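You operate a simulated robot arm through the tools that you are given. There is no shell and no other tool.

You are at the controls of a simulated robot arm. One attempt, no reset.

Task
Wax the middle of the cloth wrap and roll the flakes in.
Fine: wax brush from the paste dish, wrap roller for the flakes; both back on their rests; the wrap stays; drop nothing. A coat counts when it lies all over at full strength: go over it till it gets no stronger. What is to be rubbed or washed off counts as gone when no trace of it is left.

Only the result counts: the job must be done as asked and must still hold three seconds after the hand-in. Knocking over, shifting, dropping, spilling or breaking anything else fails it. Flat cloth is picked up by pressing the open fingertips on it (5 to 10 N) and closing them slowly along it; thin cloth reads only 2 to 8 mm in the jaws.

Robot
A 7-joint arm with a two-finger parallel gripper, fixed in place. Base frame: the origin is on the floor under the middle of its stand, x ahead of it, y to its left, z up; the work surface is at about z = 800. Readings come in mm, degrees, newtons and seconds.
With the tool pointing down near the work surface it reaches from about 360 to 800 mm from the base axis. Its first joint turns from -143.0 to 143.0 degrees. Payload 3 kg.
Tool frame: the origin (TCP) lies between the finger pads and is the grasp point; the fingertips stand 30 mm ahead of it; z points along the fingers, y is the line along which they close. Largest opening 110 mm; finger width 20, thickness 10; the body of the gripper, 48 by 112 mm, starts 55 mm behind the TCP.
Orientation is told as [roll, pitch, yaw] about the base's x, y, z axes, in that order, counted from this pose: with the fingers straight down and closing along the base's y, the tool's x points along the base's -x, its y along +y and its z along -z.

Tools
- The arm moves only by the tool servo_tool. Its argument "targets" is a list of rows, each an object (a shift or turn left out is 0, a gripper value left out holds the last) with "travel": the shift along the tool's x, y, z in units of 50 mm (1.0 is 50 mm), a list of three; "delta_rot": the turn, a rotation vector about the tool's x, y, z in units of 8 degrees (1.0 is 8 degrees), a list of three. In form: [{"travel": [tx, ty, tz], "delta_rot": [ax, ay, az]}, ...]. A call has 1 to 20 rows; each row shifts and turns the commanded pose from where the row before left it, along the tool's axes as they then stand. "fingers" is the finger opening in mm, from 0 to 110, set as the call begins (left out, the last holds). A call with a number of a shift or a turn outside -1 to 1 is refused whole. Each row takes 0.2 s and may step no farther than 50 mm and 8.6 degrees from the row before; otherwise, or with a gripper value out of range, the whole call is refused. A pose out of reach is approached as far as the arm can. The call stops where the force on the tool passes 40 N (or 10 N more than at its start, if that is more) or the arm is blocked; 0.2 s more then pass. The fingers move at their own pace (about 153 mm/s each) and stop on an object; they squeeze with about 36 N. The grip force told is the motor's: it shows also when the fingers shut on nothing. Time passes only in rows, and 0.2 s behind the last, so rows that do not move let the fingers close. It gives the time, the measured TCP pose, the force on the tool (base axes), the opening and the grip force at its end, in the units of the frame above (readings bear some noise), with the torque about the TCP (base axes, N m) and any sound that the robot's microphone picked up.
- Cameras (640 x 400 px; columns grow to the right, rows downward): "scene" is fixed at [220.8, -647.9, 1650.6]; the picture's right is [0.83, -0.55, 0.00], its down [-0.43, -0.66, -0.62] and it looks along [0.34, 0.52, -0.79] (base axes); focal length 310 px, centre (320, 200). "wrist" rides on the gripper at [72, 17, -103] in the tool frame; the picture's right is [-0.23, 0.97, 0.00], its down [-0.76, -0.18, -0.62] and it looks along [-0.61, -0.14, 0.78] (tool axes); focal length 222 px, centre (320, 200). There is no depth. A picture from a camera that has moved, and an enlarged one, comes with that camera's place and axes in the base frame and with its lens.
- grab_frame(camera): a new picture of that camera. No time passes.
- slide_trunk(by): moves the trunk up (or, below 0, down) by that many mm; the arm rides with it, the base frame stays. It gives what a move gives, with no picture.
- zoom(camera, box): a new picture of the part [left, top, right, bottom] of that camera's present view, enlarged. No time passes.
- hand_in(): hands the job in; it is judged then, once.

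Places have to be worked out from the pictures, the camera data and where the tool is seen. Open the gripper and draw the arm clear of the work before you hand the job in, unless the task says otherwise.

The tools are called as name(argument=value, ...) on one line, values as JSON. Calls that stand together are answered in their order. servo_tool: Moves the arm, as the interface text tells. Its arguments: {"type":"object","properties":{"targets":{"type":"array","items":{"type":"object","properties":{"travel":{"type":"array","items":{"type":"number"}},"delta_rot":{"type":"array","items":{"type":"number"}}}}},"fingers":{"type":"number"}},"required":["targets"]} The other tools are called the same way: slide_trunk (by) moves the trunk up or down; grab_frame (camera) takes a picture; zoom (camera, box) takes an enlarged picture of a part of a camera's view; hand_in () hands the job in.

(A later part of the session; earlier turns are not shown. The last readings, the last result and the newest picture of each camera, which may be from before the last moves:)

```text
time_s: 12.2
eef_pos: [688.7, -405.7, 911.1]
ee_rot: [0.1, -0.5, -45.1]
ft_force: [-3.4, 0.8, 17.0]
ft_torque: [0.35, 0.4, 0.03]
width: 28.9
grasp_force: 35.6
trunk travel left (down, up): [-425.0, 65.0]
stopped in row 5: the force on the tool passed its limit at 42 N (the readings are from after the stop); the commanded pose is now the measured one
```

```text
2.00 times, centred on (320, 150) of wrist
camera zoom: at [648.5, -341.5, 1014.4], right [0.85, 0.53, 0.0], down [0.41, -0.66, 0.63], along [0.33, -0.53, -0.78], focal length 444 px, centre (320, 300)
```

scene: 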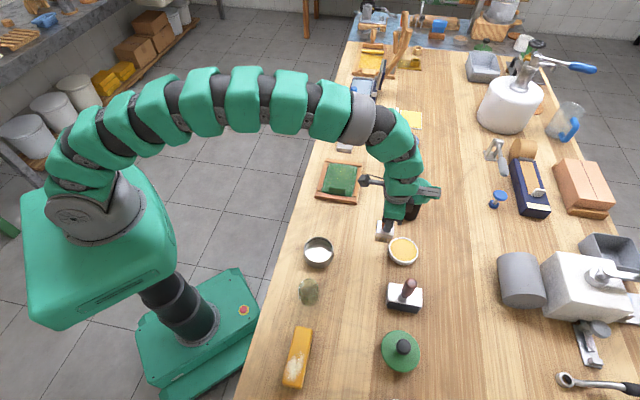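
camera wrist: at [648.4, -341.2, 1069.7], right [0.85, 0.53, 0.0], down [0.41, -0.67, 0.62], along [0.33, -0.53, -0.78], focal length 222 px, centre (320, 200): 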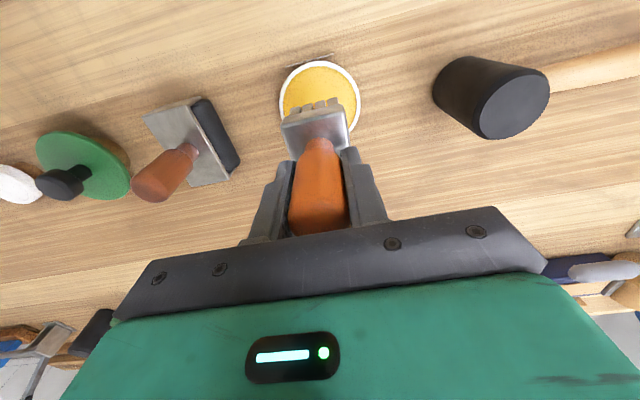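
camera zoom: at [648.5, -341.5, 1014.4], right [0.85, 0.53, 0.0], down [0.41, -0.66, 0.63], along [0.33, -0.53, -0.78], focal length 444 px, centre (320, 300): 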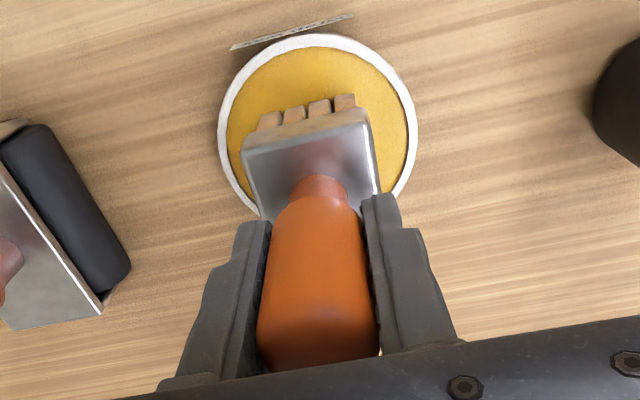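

The bristles have taken on the orange wax and are well inside the rim. I lift straight out gently and carry the brush over to the middle of the wrap at a safe height.

servo_tool(targets=[{"travel": [0, 0, -0.06]}, {"travel": [0, 0, -0.24]}, {"travel": [0, 0, -0.5]}, {"travel": [0, 0, -0.3]}, {"travel": [0.25, 0.28, 0]}, {"travel": [0.55, 0.62, 0]}, {"travel": [0.55, 0.62, 0]}, {"travel": [0.55, 0.62, 0]}, {"travel": [0.55, 0.62, 0]}, {"travel": [0.55, 0.62, 0]}, {"travel": [0.55, 0.62, 0]}, {"travel": [0.55, 0.62, 0]}, {"travel": [0.54, 0.62, 0]}, {"travel": [0, 0, 0]}])

grab_frame(camera="wrist")

zoom(camera="scene", box=[300, 140, 440, 270])

```text
time_s: 15.2
eef_pos: [710.2, -54.9, 962.7]
ee_rot: [0.1, -0.5, -45.3]
ft_force: [0.8, 0.0, -0.7]
ft_torque: [0.0, -0.02, -0.01]
width: 28.7
grasp_force: 36.1
trunk travel left (down, up): [-425.0, 65.0]
```

```text
taken
camera wrist: at [670.0, 8.3, 1066.2], right [0.85, 0.53, 0.0], down [0.41, -0.66, 0.63], along [0.33, -0.53, -0.78], focal length 222 px, centre (320, 200)
```

wrist: 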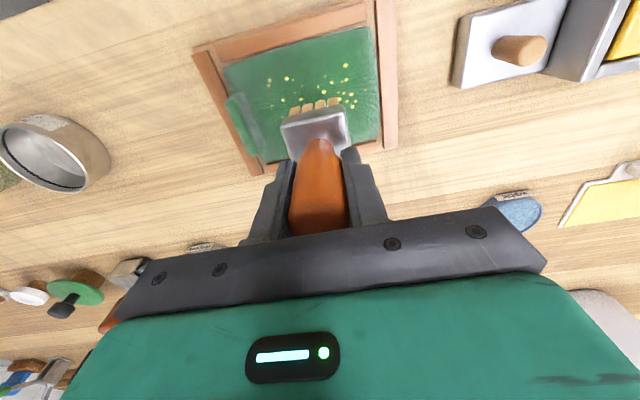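

```text
3.08 times, centred on (370, 205) of scene
camera zoom: at [220.8, -647.9, 1650.6], right [0.83, -0.55, 0.0], down [-0.43, -0.66, -0.62], along [0.34, 0.52, -0.79], focal length 954 px, centre (166, 185)
```

zoom: 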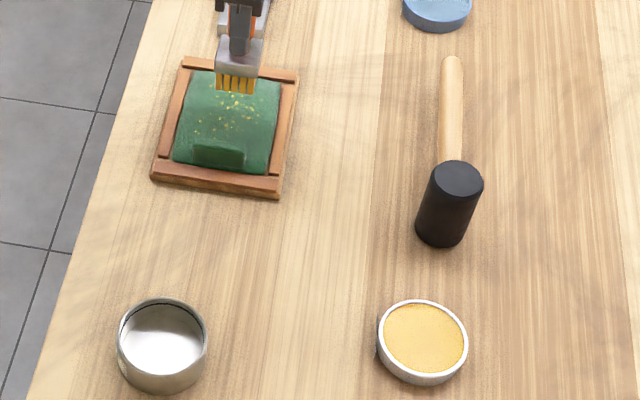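

I carry a small tilt error (-0.5° pitch, -0.3° yaw) from the stop; I correct it and zoom on the wrap from here to measure cloth, tab and flakes.

servo_tool(targets=[{"delta_rot": [0, 0.0625, -0.03]}, {"travel": [0, 0, 0]}])

zoom(camera="wrist", box=[180, 0, 420, 180])

zoom(camera="scene", box=[310, 150, 374, 214])

```text
time_s: 15.8
eef_pos: [709.6, -56.6, 962.5]
ee_rot: [0.0, 0.2, -44.7]
ft_force: [-0.4, 0.0, -1.2]
ft_torque: [0.0, -0.01, 0.03]
width: 28.8
grasp_force: 36.0
trunk travel left (down, up): [-425.0, 65.0]
```

```text
2.22 times, centred on (300, 90) of wrist
camera zoom: at [670.3, 7.0, 1066.8], right [0.85, 0.53, 0.0], down [0.42, -0.66, 0.62], along [0.33, -0.53, -0.78], focal length 494 px, centre (364, 444)
```

zoom: 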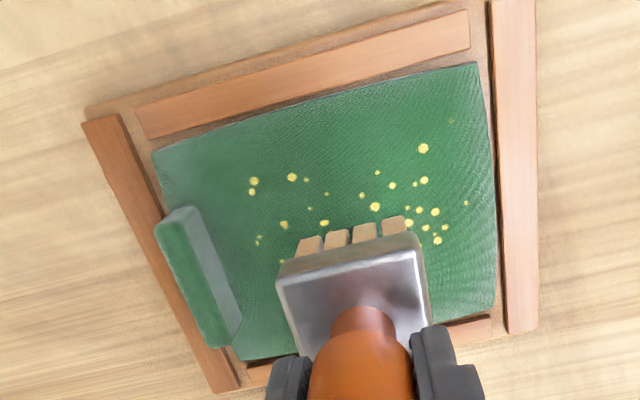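

```text
6.25 times, centred on (342, 182) of scene
camera zoom: at [220.8, -647.9, 1650.6], right [0.83, -0.55, 0.0], down [-0.43, -0.66, -0.62], along [0.34, 0.52, -0.79], focal length 1938 px, centre (182, 312)
```

zoom: 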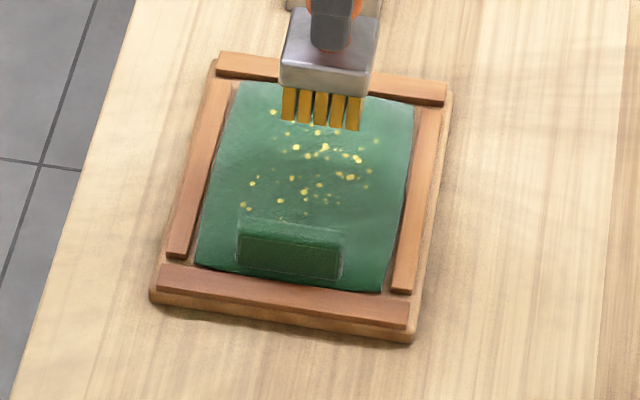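

Wrap geometry now: cloth s 377–523, w 483–590; tab inner face at s≈388; flakes s≈410–513, w≈504–575. The brush is over its middle; I descend toward the cloth, then feel for contact in small steps.

servo_tool(targets=[{"travel": [0.06, -0.02, 0.3]}, {"travel": [0, 0, 0.3]}, {"travel": [0, 0, 0.2]}, {"travel": [0, 0, 0.02]}, {"travel": [0, 0, 0.02]}, {"travel": [0, 0, 0.02]}, {"travel": [0, 0, 0]}])

zoom(camera="scene", box=[310, 150, 374, 214])

```text
time_s: 17.4
eef_pos: [707.1, -54.4, 921.1]
ee_rot: [0.0, 0.2, -44.8]
ft_force: [-0.3, 0.6, -1.1]
ft_torque: [-0.01, -0.01, -0.03]
width: 29.0
grasp_force: 36.4
trunk travel left (down, up): [-425.0, 65.0]
```

```text
6.25 times, centred on (342, 182) of scene
camera zoom: at [220.8, -647.9, 1650.6], right [0.83, -0.55, 0.0], down [-0.43, -0.66, -0.62], along [0.34, 0.52, -0.79], focal length 1938 px, centre (182, 312)
```

zoom: 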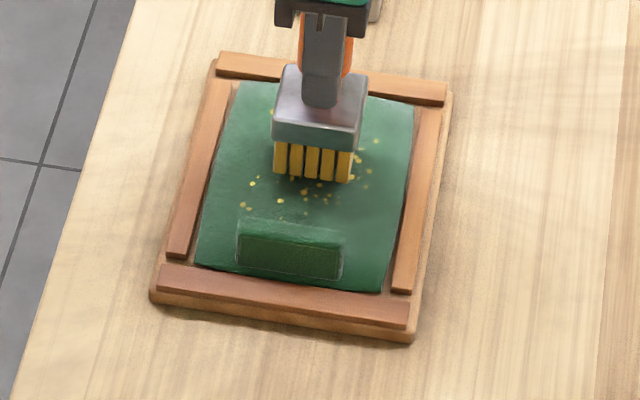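

No contact yet at z≈921; I continue in 1 mm steps.

servo_tool(targets=[{"travel": [0, 0, 0.02]}, {"travel": [0, 0, 0.02]}, {"travel": [0, 0, 0.02]}, {"travel": [0, 0, 0.02]}, {"travel": [0, 0, 0.02]}])

```text
time_s: 18.6
eef_pos: [706.8, -54.4, 914.4]
ee_rot: [0.1, 0.3, -44.8]
ft_force: [0.2, 0.5, 0.2]
ft_torque: [0.01, -0.02, -0.01]
width: 28.9
grasp_force: 35.9
trunk travel left (down, up): [-425.0, 65.0]
```

servo_tool(targets=[{"travel": [0, 0, 0.02]}, {"travel": [0, 0, 0.02]}, {"travel": [0, 0, 0.02]}, {"travel": [0, 0, 0]}])

zoom(camera="scene", box=[310, 150, 374, 214])

```text
time_s: 19.6
eef_pos: [708.4, -54.1, 912.1]
ee_rot: [0.1, 0.0, -44.7]
ft_force: [-0.6, -0.7, 2.2]
ft_torque: [-0.05, -0.02, 0.02]
width: 28.7
grasp_force: 35.8
trunk travel left (down, up): [-425.0, 65.0]
```

```text
6.25 times, centred on (342, 182) of scene
camera zoom: at [220.8, -647.9, 1650.6], right [0.83, -0.55, 0.0], down [-0.43, -0.66, -0.62], along [0.34, 0.52, -0.79], focal length 1938 px, centre (182, 312)
```

zoom: 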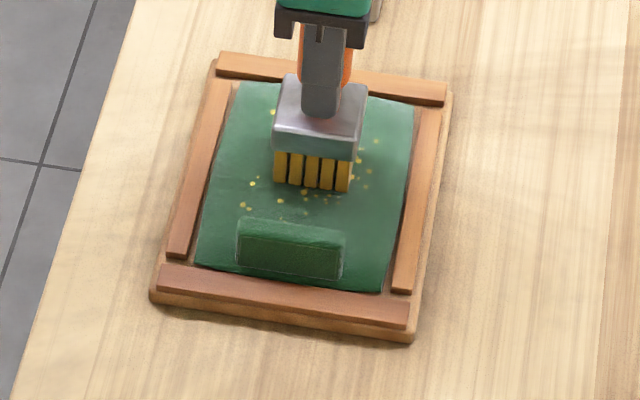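

First contact (about 3 N) at z≈912, so the cloth lies near z≈821. I press half a millimetre more and make a first stroke toward the tab side, then check.

servo_tool(targets=[{"travel": [0, 0, 0.012]}, {"travel": [0, -0.2, 0]}, {"travel": [0, -0.2, 0]}, {"travel": [0, -0.2, 0]}, {"travel": [0, -0.18, 0]}, {"travel": [0, 0, 0]}])

zoom(camera="scene", box=[310, 150, 374, 214])

zoom(camera="wrist", box=[220, 0, 480, 200])

```text
time_s: 21.1
eef_pos: [680.2, -83.4, 913.1]
ee_rot: [0.1, 0.1, -44.7]
ft_force: [2.5, 0.3, 7.2]
ft_torque: [-0.15, -0.25, 0.02]
width: 28.8
grasp_force: 36.1
trunk travel left (down, up): [-425.0, 65.0]
```

```text
6.25 times, centred on (342, 182) of scene
camera zoom: at [220.8, -647.9, 1650.6], right [0.83, -0.55, 0.0], down [-0.43, -0.66, -0.62], along [0.34, 0.52, -0.79], focal length 1938 px, centre (182, 312)
```

zoom: 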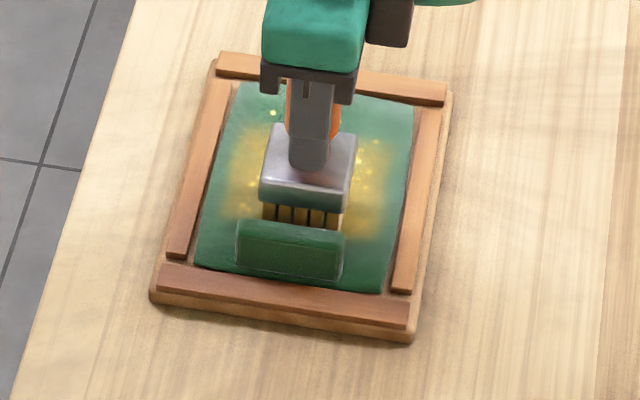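

```text
2.00 times, centred on (350, 100) of wrist
camera zoom: at [640.0, -19.3, 1015.6], right [0.85, 0.53, 0.0], down [0.42, -0.66, 0.62], along [0.33, -0.53, -0.78], focal length 444 px, centre (260, 400)
```

zoom: 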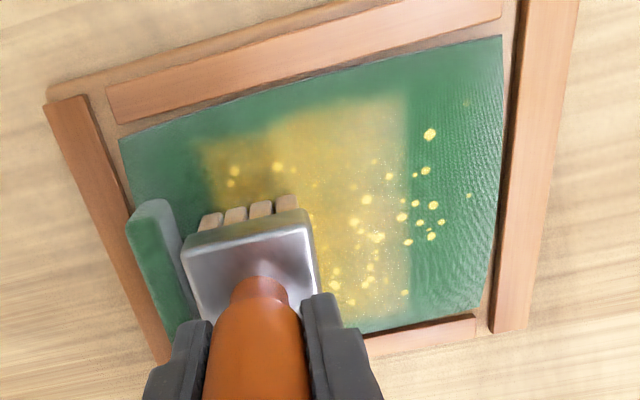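

The wax shows as a yellow coat; force a gentle 7 N. I stroke back toward the far end (s≈498) and check.

servo_tool(targets=[{"travel": [0, 0.2, 0]}, {"travel": [0, 0.2, 0]}, {"travel": [0, 0.2, 0]}, {"travel": [0, 0.2, 0]}, {"travel": [0, 0.2, 0]}, {"travel": [0, 0.2, 0]}, {"travel": [0, 0.2, 0]}, {"travel": [0, 0.08, 0]}, {"travel": [0, 0, 0]}])

zoom(camera="scene", box=[310, 150, 374, 214])

zoom(camera="wrist", box=[140, 0, 400, 200])

```text
time_s: 23.1
eef_pos: [731.0, -30.8, 912.1]
ee_rot: [0.1, 0.2, -44.9]
ft_force: [-1.2, -2.3, 6.0]
ft_torque: [-0.27, -0.01, -0.05]
width: 28.7
grasp_force: 36.2
trunk travel left (down, up): [-425.0, 65.0]
```

```text
6.25 times, centred on (342, 182) of scene
camera zoom: at [220.8, -647.9, 1650.6], right [0.83, -0.55, 0.0], down [-0.43, -0.66, -0.62], along [0.34, 0.52, -0.79], focal length 1938 px, centre (182, 312)
```

zoom: 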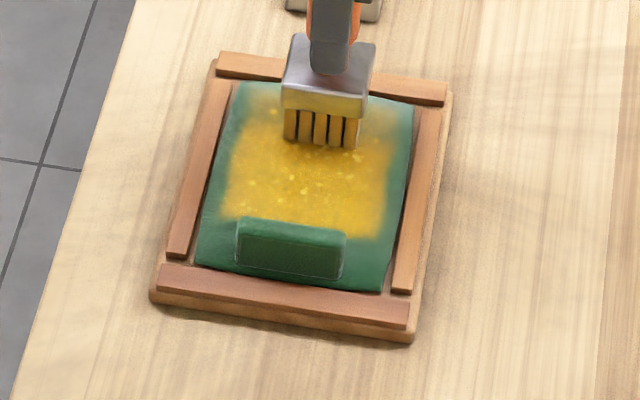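

```text
2.00 times, centred on (270, 100) of wrist
camera zoom: at [691.9, 33.3, 1015.5], right [0.85, 0.53, 0.0], down [0.42, -0.66, 0.62], along [0.33, -0.53, -0.78], focal length 444 px, centre (420, 400)
```

zoom: 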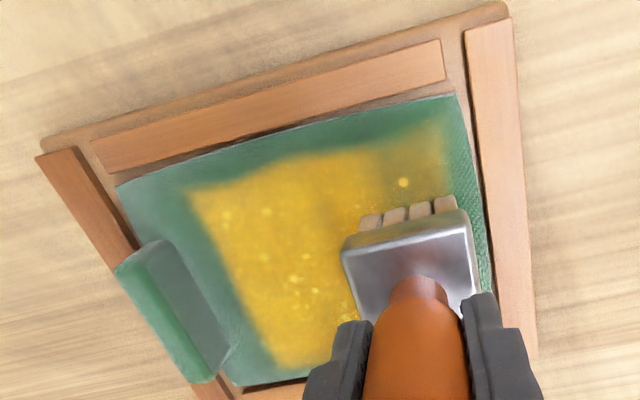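

A clean, bounded yellow patch is building up. I continue: a stroke back, shift toward the robot side, and stroke forward again.

servo_tool(targets=[{"travel": [0, -0.2, 0]}, {"travel": [0, -0.2, 0]}, {"travel": [0, -0.2, 0]}, {"travel": [0, -0.2, 0]}, {"travel": [0, -0.2, 0]}, {"travel": [0, -0.2, 0]}, {"travel": [0, -0.2, 0]}, {"travel": [0, -0.1, 0]}, {"travel": [0.16, 0, 0]}, {"travel": [0.16, 0, 0]}, {"travel": [0, 0.2, 0]}, {"travel": [0, 0.2, 0]}, {"travel": [0, 0.2, 0]}, {"travel": [0, 0.2, 0]}, {"travel": [0, 0.2, 0]}, {"travel": [0, 0.2, 0]}, {"travel": [0, 0.2, 0]}, {"travel": [0, 0.1, 0]}, {"travel": [0, 0, 0]}])

zoom(camera="scene", box=[310, 150, 374, 214])

zoom(camera="wrist", box=[140, 0, 400, 200])

```text
time_s: 27.1
eef_pos: [719.8, -18.3, 912.4]
ee_rot: [0.2, 0.2, -44.9]
ft_force: [-0.7, -0.2, 3.7]
ft_torque: [-0.02, 0.09, -0.02]
width: 29.2
grasp_force: 35.8
trunk travel left (down, up): [-425.0, 65.0]
```

```text
6.25 times, centred on (342, 182) of scene
camera zoom: at [220.8, -647.9, 1650.6], right [0.83, -0.55, 0.0], down [-0.43, -0.66, -0.62], along [0.34, 0.52, -0.79], focal length 1938 px, centre (182, 312)
```

zoom: 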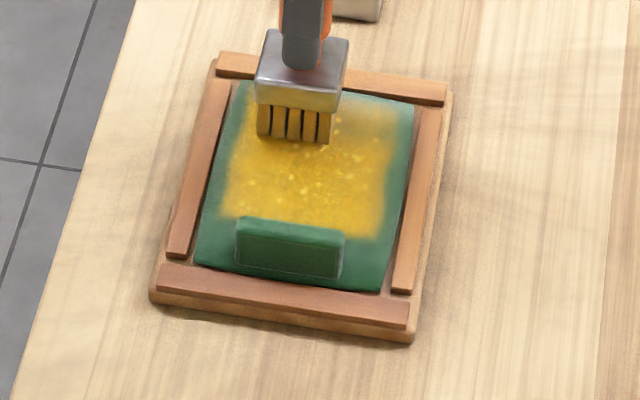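

```text
2.00 times, centred on (270, 100) of wrist
camera zoom: at [681.2, 45.0, 1015.5], right [0.85, 0.53, 0.0], down [0.42, -0.66, 0.62], along [0.33, -0.53, -0.78], focal length 444 px, centre (420, 400)
```

zoom: 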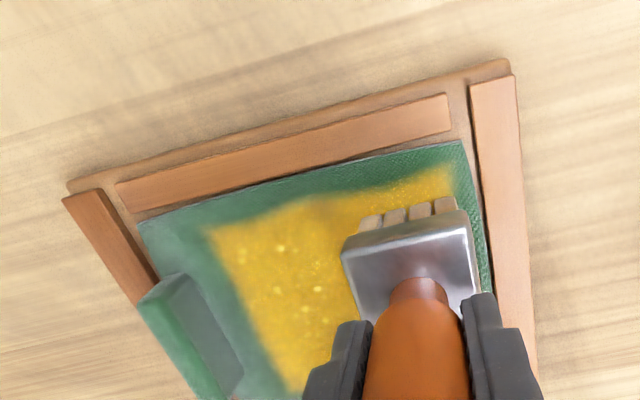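

The coat is strong in the middle; the far corner is still thin. I shift to the far side (w≈556) and stroke there and back.

servo_tool(targets=[{"travel": [-0.17, 0, 0]}, {"travel": [-0.17, 0, 0]}, {"travel": [-0.17, 0, 0]}, {"travel": [-0.17, 0, 0]}, {"travel": [0, -0.2, 0]}, {"travel": [0, -0.2, 0]}, {"travel": [0, -0.2, 0]}, {"travel": [0, -0.2, 0]}, {"travel": [0, -0.2, 0]}, {"travel": [0, -0.2, 0]}, {"travel": [0, -0.2, 0]}, {"travel": [0, -0.1, 0]}, {"travel": [0, 0.2, 0]}, {"travel": [0, 0.2, 0]}, {"travel": [0, 0.2, 0]}, {"travel": [0, 0.2, 0]}, {"travel": [0, 0.2, 0]}, {"travel": [0, 0.2, 0]}, {"travel": [0, 0.2, 0]}, {"travel": [0, 0.1, 0]}])

zoom(camera="scene", box=[310, 150, 374, 214])

zoom(camera="wrist", box=[140, 0, 400, 200])

```text
time_s: 31.2
eef_pos: [743.7, -43.6, 911.3]
ee_rot: [0.1, 0.1, -44.8]
ft_force: [-1.9, -2.5, 3.7]
ft_torque: [-0.2, 0.14, -0.01]
width: 29.3
grasp_force: 35.8
trunk travel left (down, up): [-425.0, 65.0]
```

```text
6.25 times, centred on (342, 182) of scene
camera zoom: at [220.8, -647.9, 1650.6], right [0.83, -0.55, 0.0], down [-0.43, -0.66, -0.62], along [0.34, 0.52, -0.79], focal length 1938 px, centre (182, 312)
```

zoom: 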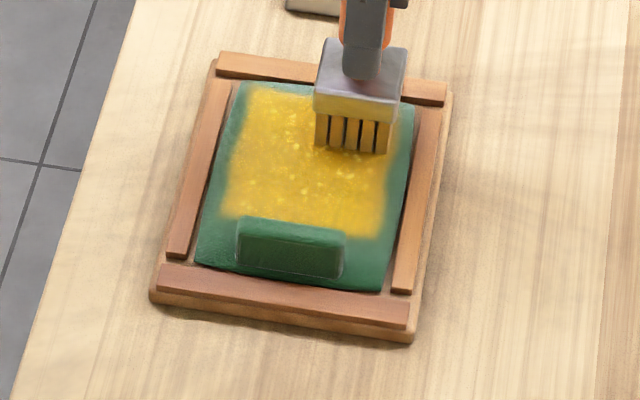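

```text
2.00 times, centred on (270, 100) of wrist
camera zoom: at [704.8, 20.3, 1015.4], right [0.85, 0.53, 0.0], down [0.42, -0.66, 0.62], along [0.33, -0.53, -0.78], focal length 444 px, centre (420, 400)
```

zoom: 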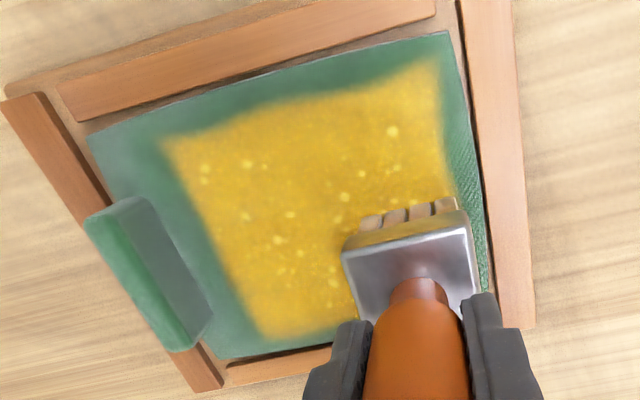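

The patch looks filled. I lift the brush away to inspect the whole coat for evenness.

servo_tool(targets=[{"travel": [0, 0, -0.1]}, {"travel": [0, 0, -0.4]}, {"travel": [0, 0, -0.6]}, {"travel": [-0.5, -0.6, 0]}, {"travel": [-0.6, -0.8, 0]}, {"travel": [-0.6, -0.8, 0]}, {"travel": [0, 0, 0]}])

zoom(camera="scene", box=[310, 150, 374, 214])

zoom(camera="scene", box=[320, 155, 364, 190])

grab_frame(camera="wrist")

```text
time_s: 32.9
eef_pos: [727.1, -182.5, 965.2]
ee_rot: [0.2, 0.2, -44.9]
ft_force: [0.3, 0.2, -1.6]
ft_torque: [0.03, 0.0, -0.01]
width: 28.7
grasp_force: 35.9
trunk travel left (down, up): [-425.0, 65.0]
```

```text
6.25 times, centred on (342, 182) of scene
camera zoom: at [220.8, -647.9, 1650.6], right [0.83, -0.55, 0.0], down [-0.43, -0.66, -0.62], along [0.34, 0.52, -0.79], focal length 1938 px, centre (182, 312)
```

zoom: 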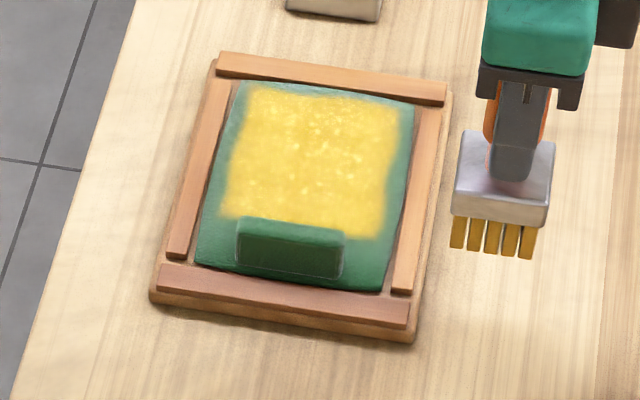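

```text
11.43 times, centred on (342, 172) of scene
camera zoom: at [220.8, -647.9, 1650.6], right [0.83, -0.55, 0.0], down [-0.43, -0.66, -0.62], along [0.34, 0.52, -0.79], focal length 3543 px, centre (69, 514)
```

zoom: 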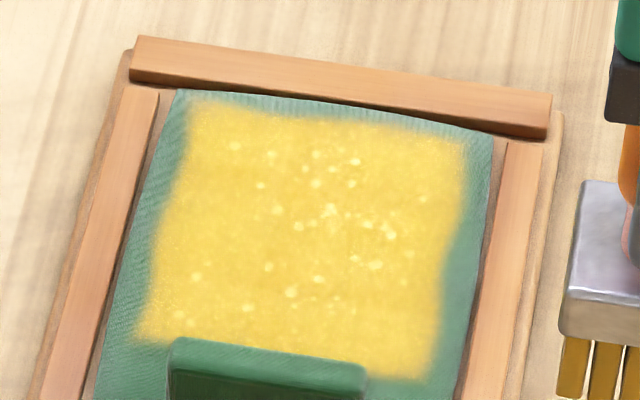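

```text
taken
camera wrist: at [688.3, -118.4, 1069.1], right [0.85, 0.53, 0.0], down [0.42, -0.66, 0.62], along [0.33, -0.53, -0.78], focal length 222 px, centre (320, 200)
```

wrist: 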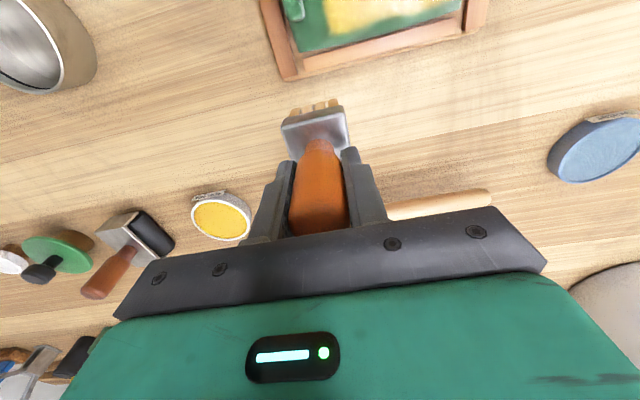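

The coat is even across a clear rectangle with pale flakes on it. To be sure it is at full strength, I will reload the brush and go over it again, comparing colours. Returning to the dish at height.

servo_tool(targets=[{"travel": [-0.23, -0.32, 0]}, {"travel": [-0.47, -0.676, 0]}, {"travel": [-0.47, -0.676, 0]}, {"travel": [-0.47, -0.676, 0]}, {"travel": [-0.47, -0.676, 0]}, {"travel": [-0.47, -0.676, 0]}, {"travel": [0, 0, 0]}, {"travel": [0, 0, 0.4]}, {"travel": [0, 0, 0.4]}, {"travel": [0, 0, 0.1]}, {"travel": [0, 0, 0]}])

zoom(camera="scene", box=[360, 205, 440, 275])

zoom(camera="wrist", box=[250, 60, 390, 170])

```text
time_s: 35.2
eef_pos: [687.6, -402.2, 920.2]
ee_rot: [0.1, 0.2, -44.7]
ft_force: [0.8, -0.7, -0.7]
ft_torque: [0.01, -0.02, 0.0]
width: 29.0
grasp_force: 36.3
trunk travel left (down, up): [-425.0, 65.0]
```

```text
5.71 times, centred on (400, 240) of scene
camera zoom: at [220.8, -647.9, 1650.6], right [0.83, -0.55, 0.0], down [-0.43, -0.66, -0.62], along [0.34, 0.52, -0.79], focal length 1772 px, centre (-137, -29)
```

zoom: 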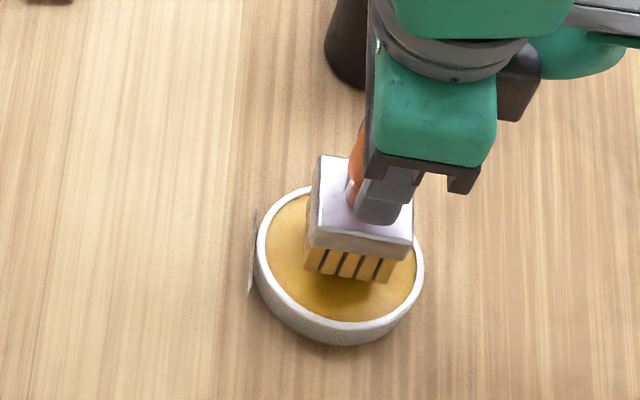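

```text
3.64 times, centred on (320, 115) of wrist
camera zoom: at [649.2, -339.4, 1024.8], right [0.85, 0.53, 0.0], down [0.42, -0.66, 0.62], along [0.33, -0.53, -0.78], focal length 808 px, centre (320, 509)
```

zoom: 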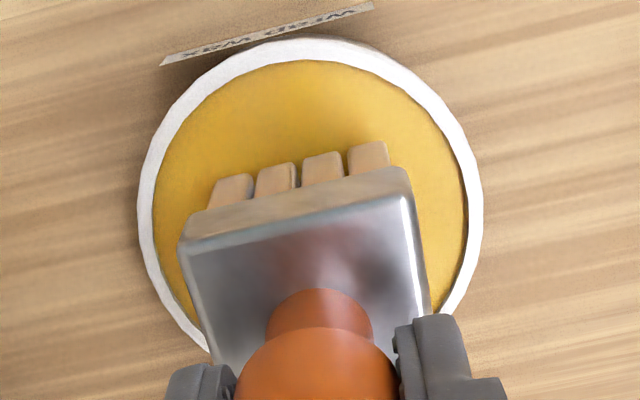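

Centred again. I lower gently to touch the paste at about z≈911.

servo_tool(targets=[{"travel": [-0.03, -0.03, 0.06]}, {"travel": [0, 0, 0.06]}, {"travel": [0, 0, 0.02]}, {"travel": [0, 0, 0.02]}, {"travel": [0, 0, 0]}])

```text
time_s: 36.5
eef_pos: [689.5, -404.5, 912.8]
ee_rot: [0.1, 0.2, -44.8]
ft_force: [-0.5, 0.0, -0.7]
ft_torque: [-0.02, 0.01, -0.01]
width: 28.6
grasp_force: 36.4
trunk travel left (down, up): [-425.0, 65.0]
```

servo_tool(targets=[{"travel": [0, 0, 0.02]}, {"travel": [0, 0, 0.02]}, {"travel": [0, 0, 0.01]}, {"travel": [0, 0, 0]}, {"travel": [0, 0, 0]}])

zoom(camera="scene", box=[370, 210, 430, 270])

```text
time_s: 37.6
eef_pos: [688.3, -405.0, 911.8]
ee_rot: [0.0, 0.1, -44.8]
ft_force: [-0.3, -0.1, 7.4]
ft_torque: [-0.12, 0.02, -0.02]
width: 28.5
grasp_force: 36.5
trunk travel left (down, up): [-425.0, 65.0]
```

```text
6.67 times, centred on (400, 240) of scene
camera zoom: at [220.8, -647.9, 1650.6], right [0.83, -0.55, 0.0], down [-0.43, -0.66, -0.62], along [0.34, 0.52, -0.79], focal length 2067 px, centre (-213, -67)
```

zoom: 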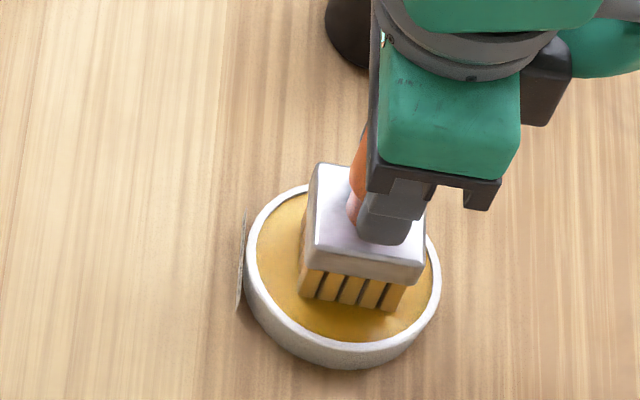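

Contact at 7 N, bristles freshly loaded. I lift out, carry it back over the wrap and descend close to the cloth.

servo_tool(targets=[{"travel": [0, 0, -0.06]}, {"travel": [0, 0, -0.24]}, {"travel": [0, 0, -0.5]}, {"travel": [0, 0, -0.2]}, {"travel": [0.25, 0.28, 0]}, {"travel": [0.55, 0.62, 0]}, {"travel": [0.55, 0.62, 0]}, {"travel": [0.55, 0.62, 0]}, {"travel": [0.55, 0.62, 0]}, {"travel": [0.55, 0.62, 0]}, {"travel": [0.55, 0.62, 0]}, {"travel": [0.55, 0.62, 0]}, {"travel": [0.56, 0.62, 0]}, {"travel": [0, 0, 0]}, {"travel": [0, 0, 0.4]}, {"travel": [0, 0, 0.4]}, {"travel": [0, 0, 0.08]}, {"travel": [0, 0, 0]}])

zoom(camera="scene", box=[310, 150, 374, 214])

```text
time_s: 41.5
eef_pos: [707.0, -54.5, 915.5]
ee_rot: [0.1, 0.3, -44.9]
ft_force: [0.5, -0.8, -0.5]
ft_torque: [-0.02, 0.03, 0.05]
width: 28.9
grasp_force: 36.3
trunk travel left (down, up): [-425.0, 65.0]
```

```text
6.25 times, centred on (342, 182) of scene
camera zoom: at [220.8, -647.9, 1650.6], right [0.83, -0.55, 0.0], down [-0.43, -0.66, -0.62], along [0.34, 0.52, -0.79], focal length 1938 px, centre (182, 312)
```

zoom: 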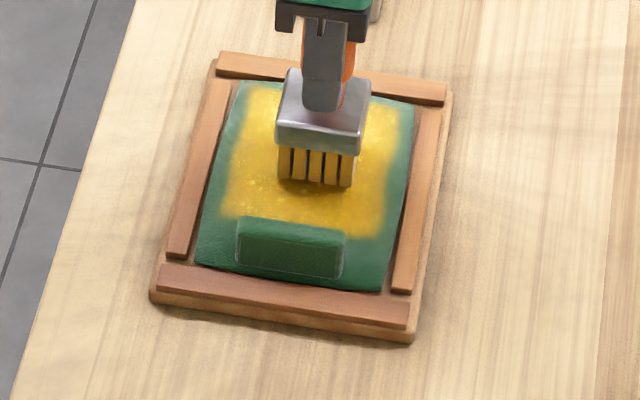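

I press lightly again and stroke: toward the tab, shift to the robot-side lane, and forward.

servo_tool(targets=[{"travel": [0, 0, 0.02]}, {"travel": [0, 0, 0.02]}, {"travel": [0, 0, 0.02]}, {"travel": [0, 0, 0.014]}, {"travel": [0, -0.2, 0]}, {"travel": [0, -0.2, 0]}, {"travel": [0, -0.2, 0]}, {"travel": [0, -0.2, 0]}, {"travel": [0.16, 0, 0]}, {"travel": [0.16, 0, 0]}, {"travel": [0.16, 0, 0]}, {"travel": [0, 0.2, 0]}, {"travel": [0, 0.2, 0]}, {"travel": [0, 0.2, 0]}, {"travel": [0, 0.2, 0]}, {"travel": [0, 0.2, 0]}, {"travel": [0, 0.2, 0]}, {"travel": [0, 0.2, 0]}, {"travel": [0, 0.1, 0]}])

zoom(camera="scene", box=[310, 150, 374, 214])

```text
time_s: 45.5
eef_pos: [715.4, -12.9, 913.1]
ee_rot: [0.0, 0.2, -44.8]
ft_force: [0.1, 0.0, -0.3]
ft_torque: [0.0, 0.0, 0.0]
width: 28.7
grasp_force: 36.4
trunk travel left (down, up): [-425.0, 65.0]
```

```text
6.25 times, centred on (342, 182) of scene
camera zoom: at [220.8, -647.9, 1650.6], right [0.83, -0.55, 0.0], down [-0.43, -0.66, -0.62], along [0.34, 0.52, -0.79], focal length 1938 px, centre (182, 312)
```

zoom: 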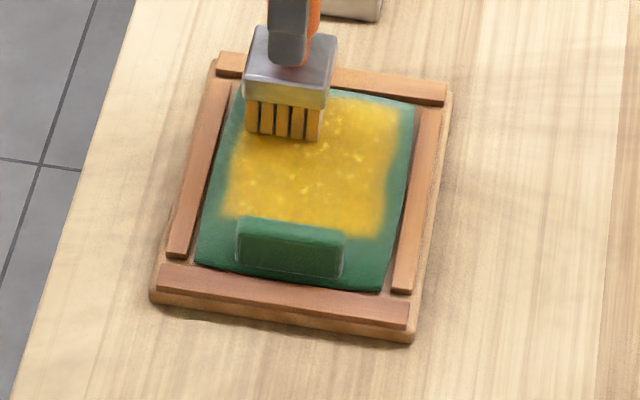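

Here the force reads zero, so contact was lost in this lane; I lower 1 mm at a time until contact returns.

servo_tool(targets=[{"travel": [0, 0, 0.014]}, {"travel": [0, 0, 0]}])

```text
time_s: 46.0
eef_pos: [716.2, -12.6, 913.7]
ee_rot: [0.0, 0.1, -44.7]
ft_force: [0.0, 0.3, -1.1]
ft_torque: [-0.03, 0.0, 0.01]
width: 29.0
grasp_force: 36.1
trunk travel left (down, up): [-425.0, 65.0]
```

servo_tool(targets=[{"travel": [0, 0, 0.016]}, {"travel": [0, 0, 0]}])

```text
time_s: 46.6
eef_pos: [715.5, -12.9, 911.9]
ee_rot: [0.0, 0.2, -44.8]
ft_force: [-0.4, -0.3, -0.8]
ft_torque: [0.0, 0.03, 0.0]
width: 28.8
grasp_force: 35.6
trunk travel left (down, up): [-425.0, 65.0]
```

servo_tool(targets=[{"travel": [0, 0, 0.016]}, {"travel": [0, 0, 0]}])

```text
time_s: 47.2
eef_pos: [715.7, -11.8, 911.6]
ee_rot: [0.1, 0.1, -44.7]
ft_force: [1.1, -0.5, 4.7]
ft_torque: [-0.1, -0.05, -0.02]
width: 28.8
grasp_force: 36.5
trunk travel left (down, up): [-425.0, 65.0]
```

Contact is back at about 5 N. I stroke this lane back toward the tab.

servo_tool(targets=[{"travel": [0, -0.2, 0]}, {"travel": [0, -0.2, 0]}, {"travel": [0, -0.2, 0]}, {"travel": [0, -0.2, 0]}, {"travel": [0, -0.2, 0]}, {"travel": [0, -0.2, 0]}, {"travel": [0, -0.2, 0]}, {"travel": [0, -0.12, 0]}])

zoom(camera="scene", box=[310, 150, 374, 214])

```text
time_s: 49.0
eef_pos: [659.7, -65.8, 911.1]
ee_rot: [0.1, 0.0, -44.7]
ft_force: [4.9, 3.9, 14.2]
ft_torque: [0.2, -0.33, 0.02]
width: 28.8
grasp_force: 35.6
trunk travel left (down, up): [-425.0, 65.0]
```

```text
6.25 times, centred on (342, 182) of scene
camera zoom: at [220.8, -647.9, 1650.6], right [0.83, -0.55, 0.0], down [-0.43, -0.66, -0.62], along [0.34, 0.52, -0.79], focal length 1938 px, centre (182, 312)
```

zoom: 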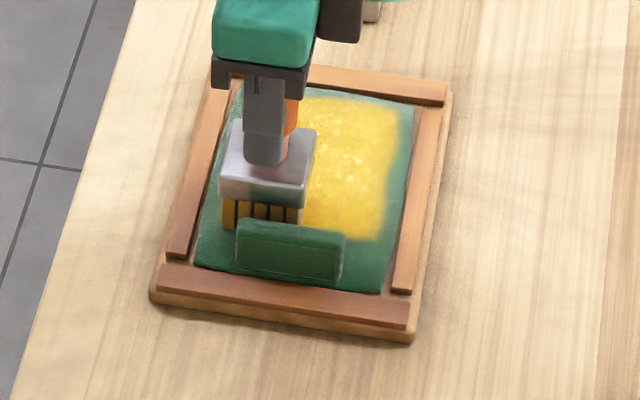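

Force grew to 14 N near the tab, so I ease up 0.5 mm, cross to the far lane and stroke forward.

servo_tool(targets=[{"travel": [0, 0, -0.012]}, {"travel": [-0.16, 0, 0]}, {"travel": [-0.16, 0, 0]}, {"travel": [-0.16, 0, 0]}, {"travel": [-0.16, 0, 0]}, {"travel": [-0.16, 0, 0]}, {"travel": [-0.16, 0, 0]}, {"travel": [0, 0.2, 0]}, {"travel": [0, 0.2, 0]}, {"travel": [0, 0.2, 0]}, {"travel": [0, 0.2, 0]}, {"travel": [0, 0.2, 0]}, {"travel": [0, 0.2, 0]}, {"travel": [0, 0.2, 0]}, {"travel": [0, 0.12, 0]}])

zoom(camera="scene", box=[310, 150, 374, 214])

```text
time_s: 52.2
eef_pos: [750.5, -46.4, 911.6]
ee_rot: [0.1, 0.1, -44.7]
ft_force: [0.8, 0.2, -0.7]
ft_torque: [-0.01, -0.04, -0.02]
width: 28.9
grasp_force: 36.0
trunk travel left (down, up): [-425.0, 65.0]
```

```text
6.25 times, centred on (342, 182) of scene
camera zoom: at [220.8, -647.9, 1650.6], right [0.83, -0.55, 0.0], down [-0.43, -0.66, -0.62], along [0.34, 0.52, -0.79], focal length 1938 px, centre (182, 312)
```

zoom: 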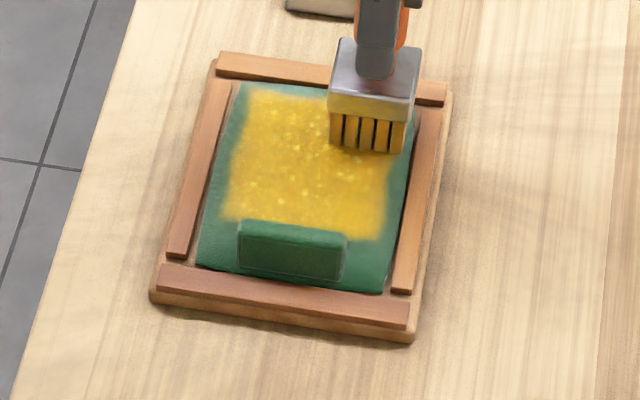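

Contact was lost at this far end (the surface falls off slightly). I lower until contact returns.

servo_tool(targets=[{"travel": [0, 0, 0.014]}, {"travel": [0, 0, 0]}])

```text
time_s: 52.9
eef_pos: [750.2, -46.8, 911.1]
ee_rot: [0.1, 0.1, -44.8]
ft_force: [2.5, 0.2, 6.8]
ft_torque: [-0.12, -0.16, 0.04]
width: 28.8
grasp_force: 36.7
trunk travel left (down, up): [-425.0, 65.0]
```

Contact is back at 7 N. I stroke back with a slight rise to follow the surface, then take the middle lane forward with a matching fall.

servo_tool(targets=[{"travel": [0, -0.2, -0.0012]}, {"travel": [0, -0.2, -0.0012]}, {"travel": [0, -0.2, -0.0012]}, {"travel": [0, -0.2, -0.0012]}, {"travel": [0, -0.2, -0.0012]}, {"travel": [0, -0.2, -0.0012]}, {"travel": [0, -0.2, -0.0012]}, {"travel": [0, -0.12, 0]}, {"travel": [0.16, 0, 0]}, {"travel": [0.16, 0, 0]}, {"travel": [0.16, 0, 0]}, {"travel": [0, 0.2, 0.0012]}, {"travel": [0, 0.2, 0.0012]}, {"travel": [0, 0.2, 0.0012]}, {"travel": [0, 0.2, 0.0012]}, {"travel": [0, 0.2, 0.0012]}, {"travel": [0, 0.2, 0.0012]}, {"travel": [0, 0.2, 0.0012]}, {"travel": [0, 0.12, 0]}])

zoom(camera="scene", box=[310, 150, 374, 214])

zoom(camera="wrist", box=[140, 0, 400, 200])

```text
time_s: 56.9
eef_pos: [733.1, -31.9, 911.7]
ee_rot: [0.1, 0.2, -44.7]
ft_force: [-2.9, -4.5, 10.6]
ft_torque: [-0.33, 0.27, 0.03]
width: 28.9
grasp_force: 36.0
trunk travel left (down, up): [-425.0, 65.0]
```

```text
6.25 times, centred on (342, 182) of scene
camera zoom: at [220.8, -647.9, 1650.6], right [0.83, -0.55, 0.0], down [-0.43, -0.66, -0.62], along [0.34, 0.52, -0.79], focal length 1938 px, centre (182, 312)
```

zoom: 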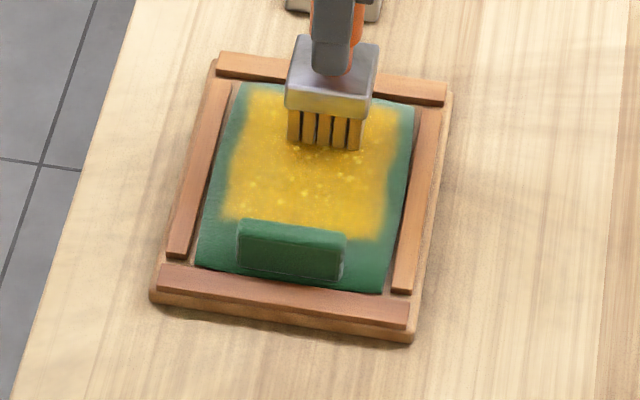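

```text
2.00 times, centred on (270, 100) of wrist
camera zoom: at [692.4, 32.7, 1015.0], right [0.85, 0.53, 0.0], down [0.42, -0.66, 0.62], along [0.33, -0.53, -0.78], focal length 444 px, centre (420, 400)
```

zoom: 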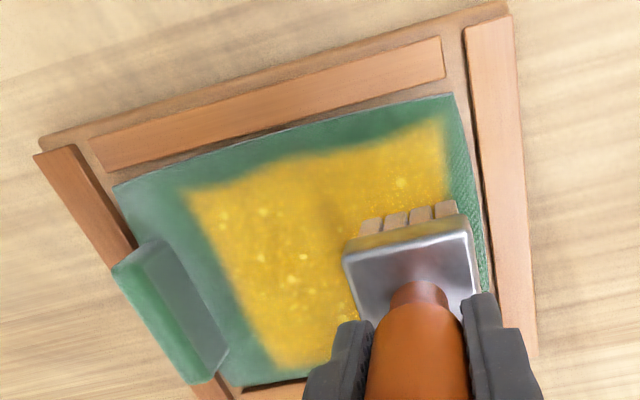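

I lift off and move aside to the same spot as before to compare the coat's colour.

servo_tool(targets=[{"travel": [0, 0, -0.1]}, {"travel": [0, 0, -0.4]}, {"travel": [0, 0, -0.58]}, {"travel": [-0.7, -0.6, 0]}, {"travel": [-0.7, -0.8, 0]}, {"travel": [-0.7, -0.8, 0]}, {"travel": [0, 0, 0]}])

zoom(camera="scene", box=[310, 150, 374, 214])

zoom(camera="scene", box=[320, 155, 364, 190])

```text
refused: row 5 steps farther than a row can; nothing moved
```

```text
6.25 times, centred on (342, 182) of scene
camera zoom: at [220.8, -647.9, 1650.6], right [0.83, -0.55, 0.0], down [-0.43, -0.66, -0.62], along [0.34, 0.52, -0.79], focal length 1938 px, centre (182, 312)
```

zoom: 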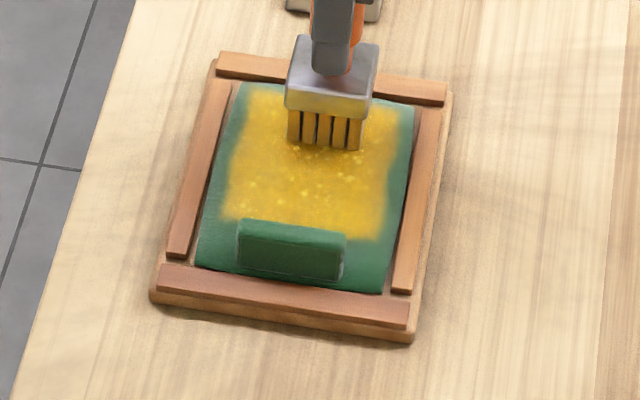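

```text
11.43 times, centred on (342, 172) of scene
camera zoom: at [220.8, -647.9, 1650.6], right [0.83, -0.55, 0.0], down [-0.43, -0.66, -0.62], along [0.34, 0.52, -0.79], focal length 3543 px, centre (69, 514)
```

zoom: 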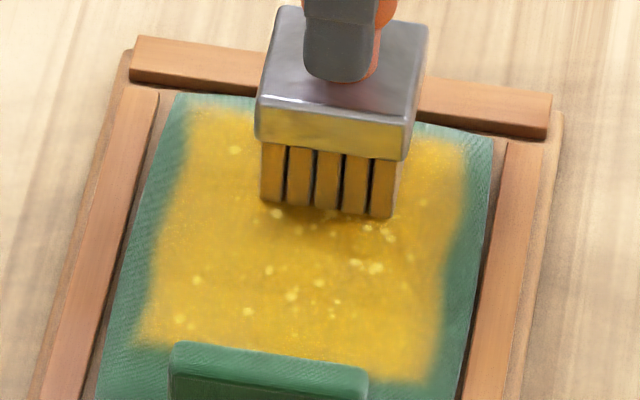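

One row was too long; I redo the lift and sidestep with shorter rows.

servo_tool(targets=[{"travel": [0, 0, -0.1]}, {"travel": [0, 0, -0.4]}, {"travel": [0, 0, -0.58]}, {"travel": [-0.5, -0.5, 0]}, {"travel": [-0.5, -0.6, 0]}, {"travel": [-0.5, -0.6, 0]}, {"travel": [-0.6, -0.5, 0]}, {"travel": [0, 0, 0]}])

zoom(camera="scene", box=[310, 150, 374, 214])

zoom(camera="scene", box=[320, 155, 364, 190])

```text
time_s: 58.6
eef_pos: [730.0, -182.1, 964.1]
ee_rot: [0.0, 0.2, -44.7]
ft_force: [-0.8, 0.4, -0.7]
ft_torque: [0.01, -0.02, -0.01]
width: 28.7
grasp_force: 36.4
trunk travel left (down, up): [-425.0, 65.0]
```

```text
6.25 times, centred on (342, 182) of scene
camera zoom: at [220.8, -647.9, 1650.6], right [0.83, -0.55, 0.0], down [-0.43, -0.66, -0.62], along [0.34, 0.52, -0.79], focal length 1938 px, centre (182, 312)
```

zoom: 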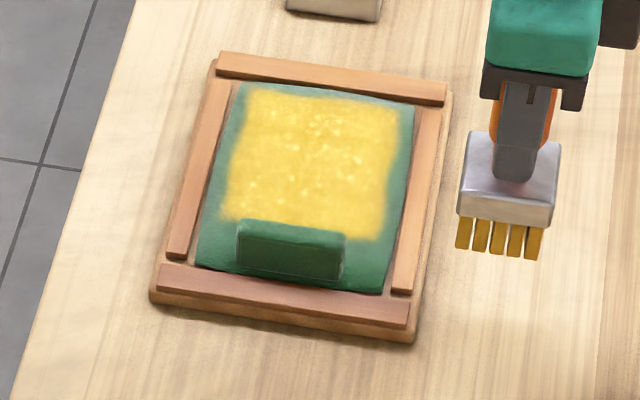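

```text
11.43 times, centred on (342, 172) of scene
camera zoom: at [220.8, -647.9, 1650.6], right [0.83, -0.55, 0.0], down [-0.43, -0.66, -0.62], along [0.34, 0.52, -0.79], focal length 3543 px, centre (69, 514)
```

zoom: 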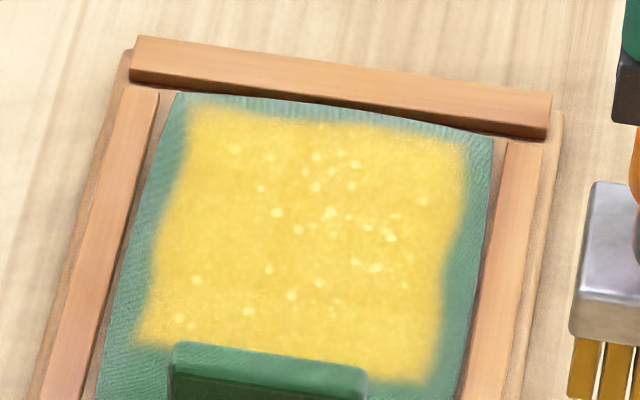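

The coat is unchanged in strength from the first inspection, so it is saturated over its whole rectangle (s≈408–515, w≈491–585). I now take the brush back above its rest spot, correcting the small yaw/pitch error.

servo_tool(targets=[{"travel": [0.25, -0.24, 0], "delta_rot": [0, -0.019, 0.0275]}, {"travel": [0.55, -0.52, 0]}, {"travel": [0.55, -0.52, 0]}, {"travel": [0.55, -0.52, 0]}, {"travel": [0.55, -0.52, 0]}, {"travel": [0, 0, 0]}, {"travel": [0, 0, 0]}])

```text
time_s: 60.2
eef_pos: [561.2, -177.9, 962.3]
ee_rot: [0.0, -0.1, -45.0]
ft_force: [-0.5, 0.0, -0.7]
ft_torque: [0.04, 0.06, 0.04]
width: 28.7
grasp_force: 35.5
trunk travel left (down, up): [-425.0, 65.0]
```

Right over the rest spot. I descend to just above the bench, then feel for contact.

servo_tool(targets=[{"travel": [0.01, 0, 0.4]}, {"travel": [0, 0, 0.4]}, {"travel": [0, 0, 0.4]}, {"travel": [0, 0, 0.1]}, {"travel": [0, 0, 0.02]}, {"travel": [0, 0, 0.02]}, {"travel": [0, 0, 0]}])

zoom(camera="scene", box=[295, 165, 365, 235])

```text
time_s: 61.9
eef_pos: [560.0, -176.9, 897.3]
ee_rot: [0.0, 0.0, -45.0]
ft_force: [-0.3, 0.7, -1.4]
ft_torque: [0.03, -0.02, 0.03]
width: 28.7
grasp_force: 35.3
trunk travel left (down, up): [-425.0, 65.0]
```

```text
5.71 times, centred on (330, 200) of scene
camera zoom: at [220.8, -647.9, 1650.6], right [0.83, -0.55, 0.0], down [-0.43, -0.66, -0.62], along [0.34, 0.52, -0.79], focal length 1772 px, centre (263, 200)
```

zoom: 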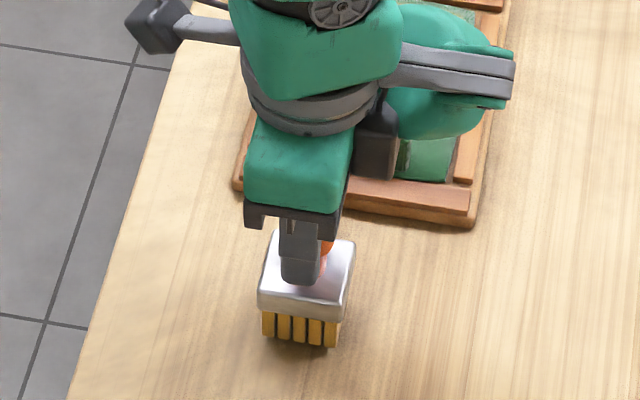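

servo_tool(targets=[{"travel": [0, 0, 0.02]}, {"travel": [0, 0, 0.02]}, {"travel": [0, 0, 0.02]}, {"travel": [0, 0, 0.02]}, {"travel": [0, 0, 0]}])

```text
time_s: 63.0
eef_pos: [560.5, -178.2, 893.0]
ee_rot: [0.0, 0.1, -45.0]
ft_force: [0.7, 0.0, -0.9]
ft_torque: [0.01, -0.01, -0.03]
width: 28.9
grasp_force: 35.7
trunk travel left (down, up): [-425.0, 65.0]
```

No contact yet at 893; a few more half-millimetre steps.

servo_tool(targets=[{"travel": [0, 0, 0.016]}, {"travel": [0, 0, 0.012]}, {"travel": [0, 0, 0]}])

```text
time_s: 63.9
eef_pos: [561.1, -178.1, 892.1]
ee_rot: [-0.1, 0.0, -45.0]
ft_force: [0.5, 0.1, -1.6]
ft_torque: [0.03, 0.01, 0.0]
width: 28.9
grasp_force: 35.9
trunk travel left (down, up): [-425.0, 65.0]
```

servo_tool(targets=[{"travel": [0, 0, 0.012]}, {"travel": [0, 0, 0.012]}, {"travel": [0, 0, 0]}])

```text
time_s: 64.7
eef_pos: [560.8, -177.2, 893.1]
ee_rot: [0.1, 0.0, -45.1]
ft_force: [-0.2, 0.7, 8.9]
ft_torque: [0.18, 0.14, 0.02]
width: 28.9
grasp_force: 35.6
trunk travel left (down, up): [-425.0, 65.0]
```

The brush stands on the bench with about 9 N. I release it and check.

servo_tool(targets=[{"travel": [0, 0, -0.008]}, {"travel": [0, 0, 0]}, {"travel": [0, 0, 0]}], fingers=70)

grab_frame(camera="wrist")

```text
time_s: 65.5
eef_pos: [560.7, -176.7, 892.2]
ee_rot: [0.0, -0.1, -45.1]
ft_force: [0.7, 0.7, 0.1]
ft_torque: [0.01, 0.01, -0.02]
width: 69.9
grasp_force: 0.1
trunk travel left (down, up): [-425.0, 65.0]
```

```text
taken
camera wrist: at [521.6, -113.4, 995.1], right [0.85, 0.53, 0.0], down [0.41, -0.66, 0.62], along [0.33, -0.53, -0.78], focal length 222 px, centre (320, 200)
```

wrist: 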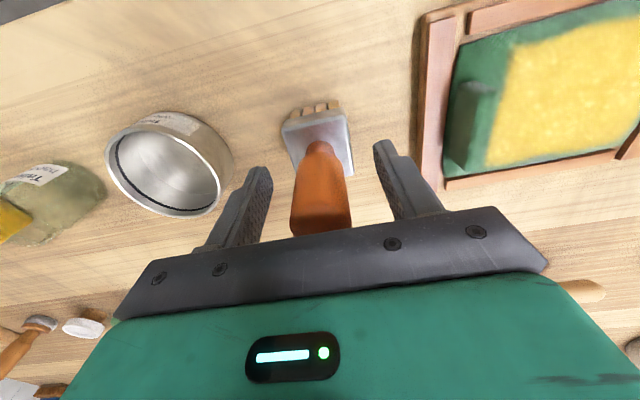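

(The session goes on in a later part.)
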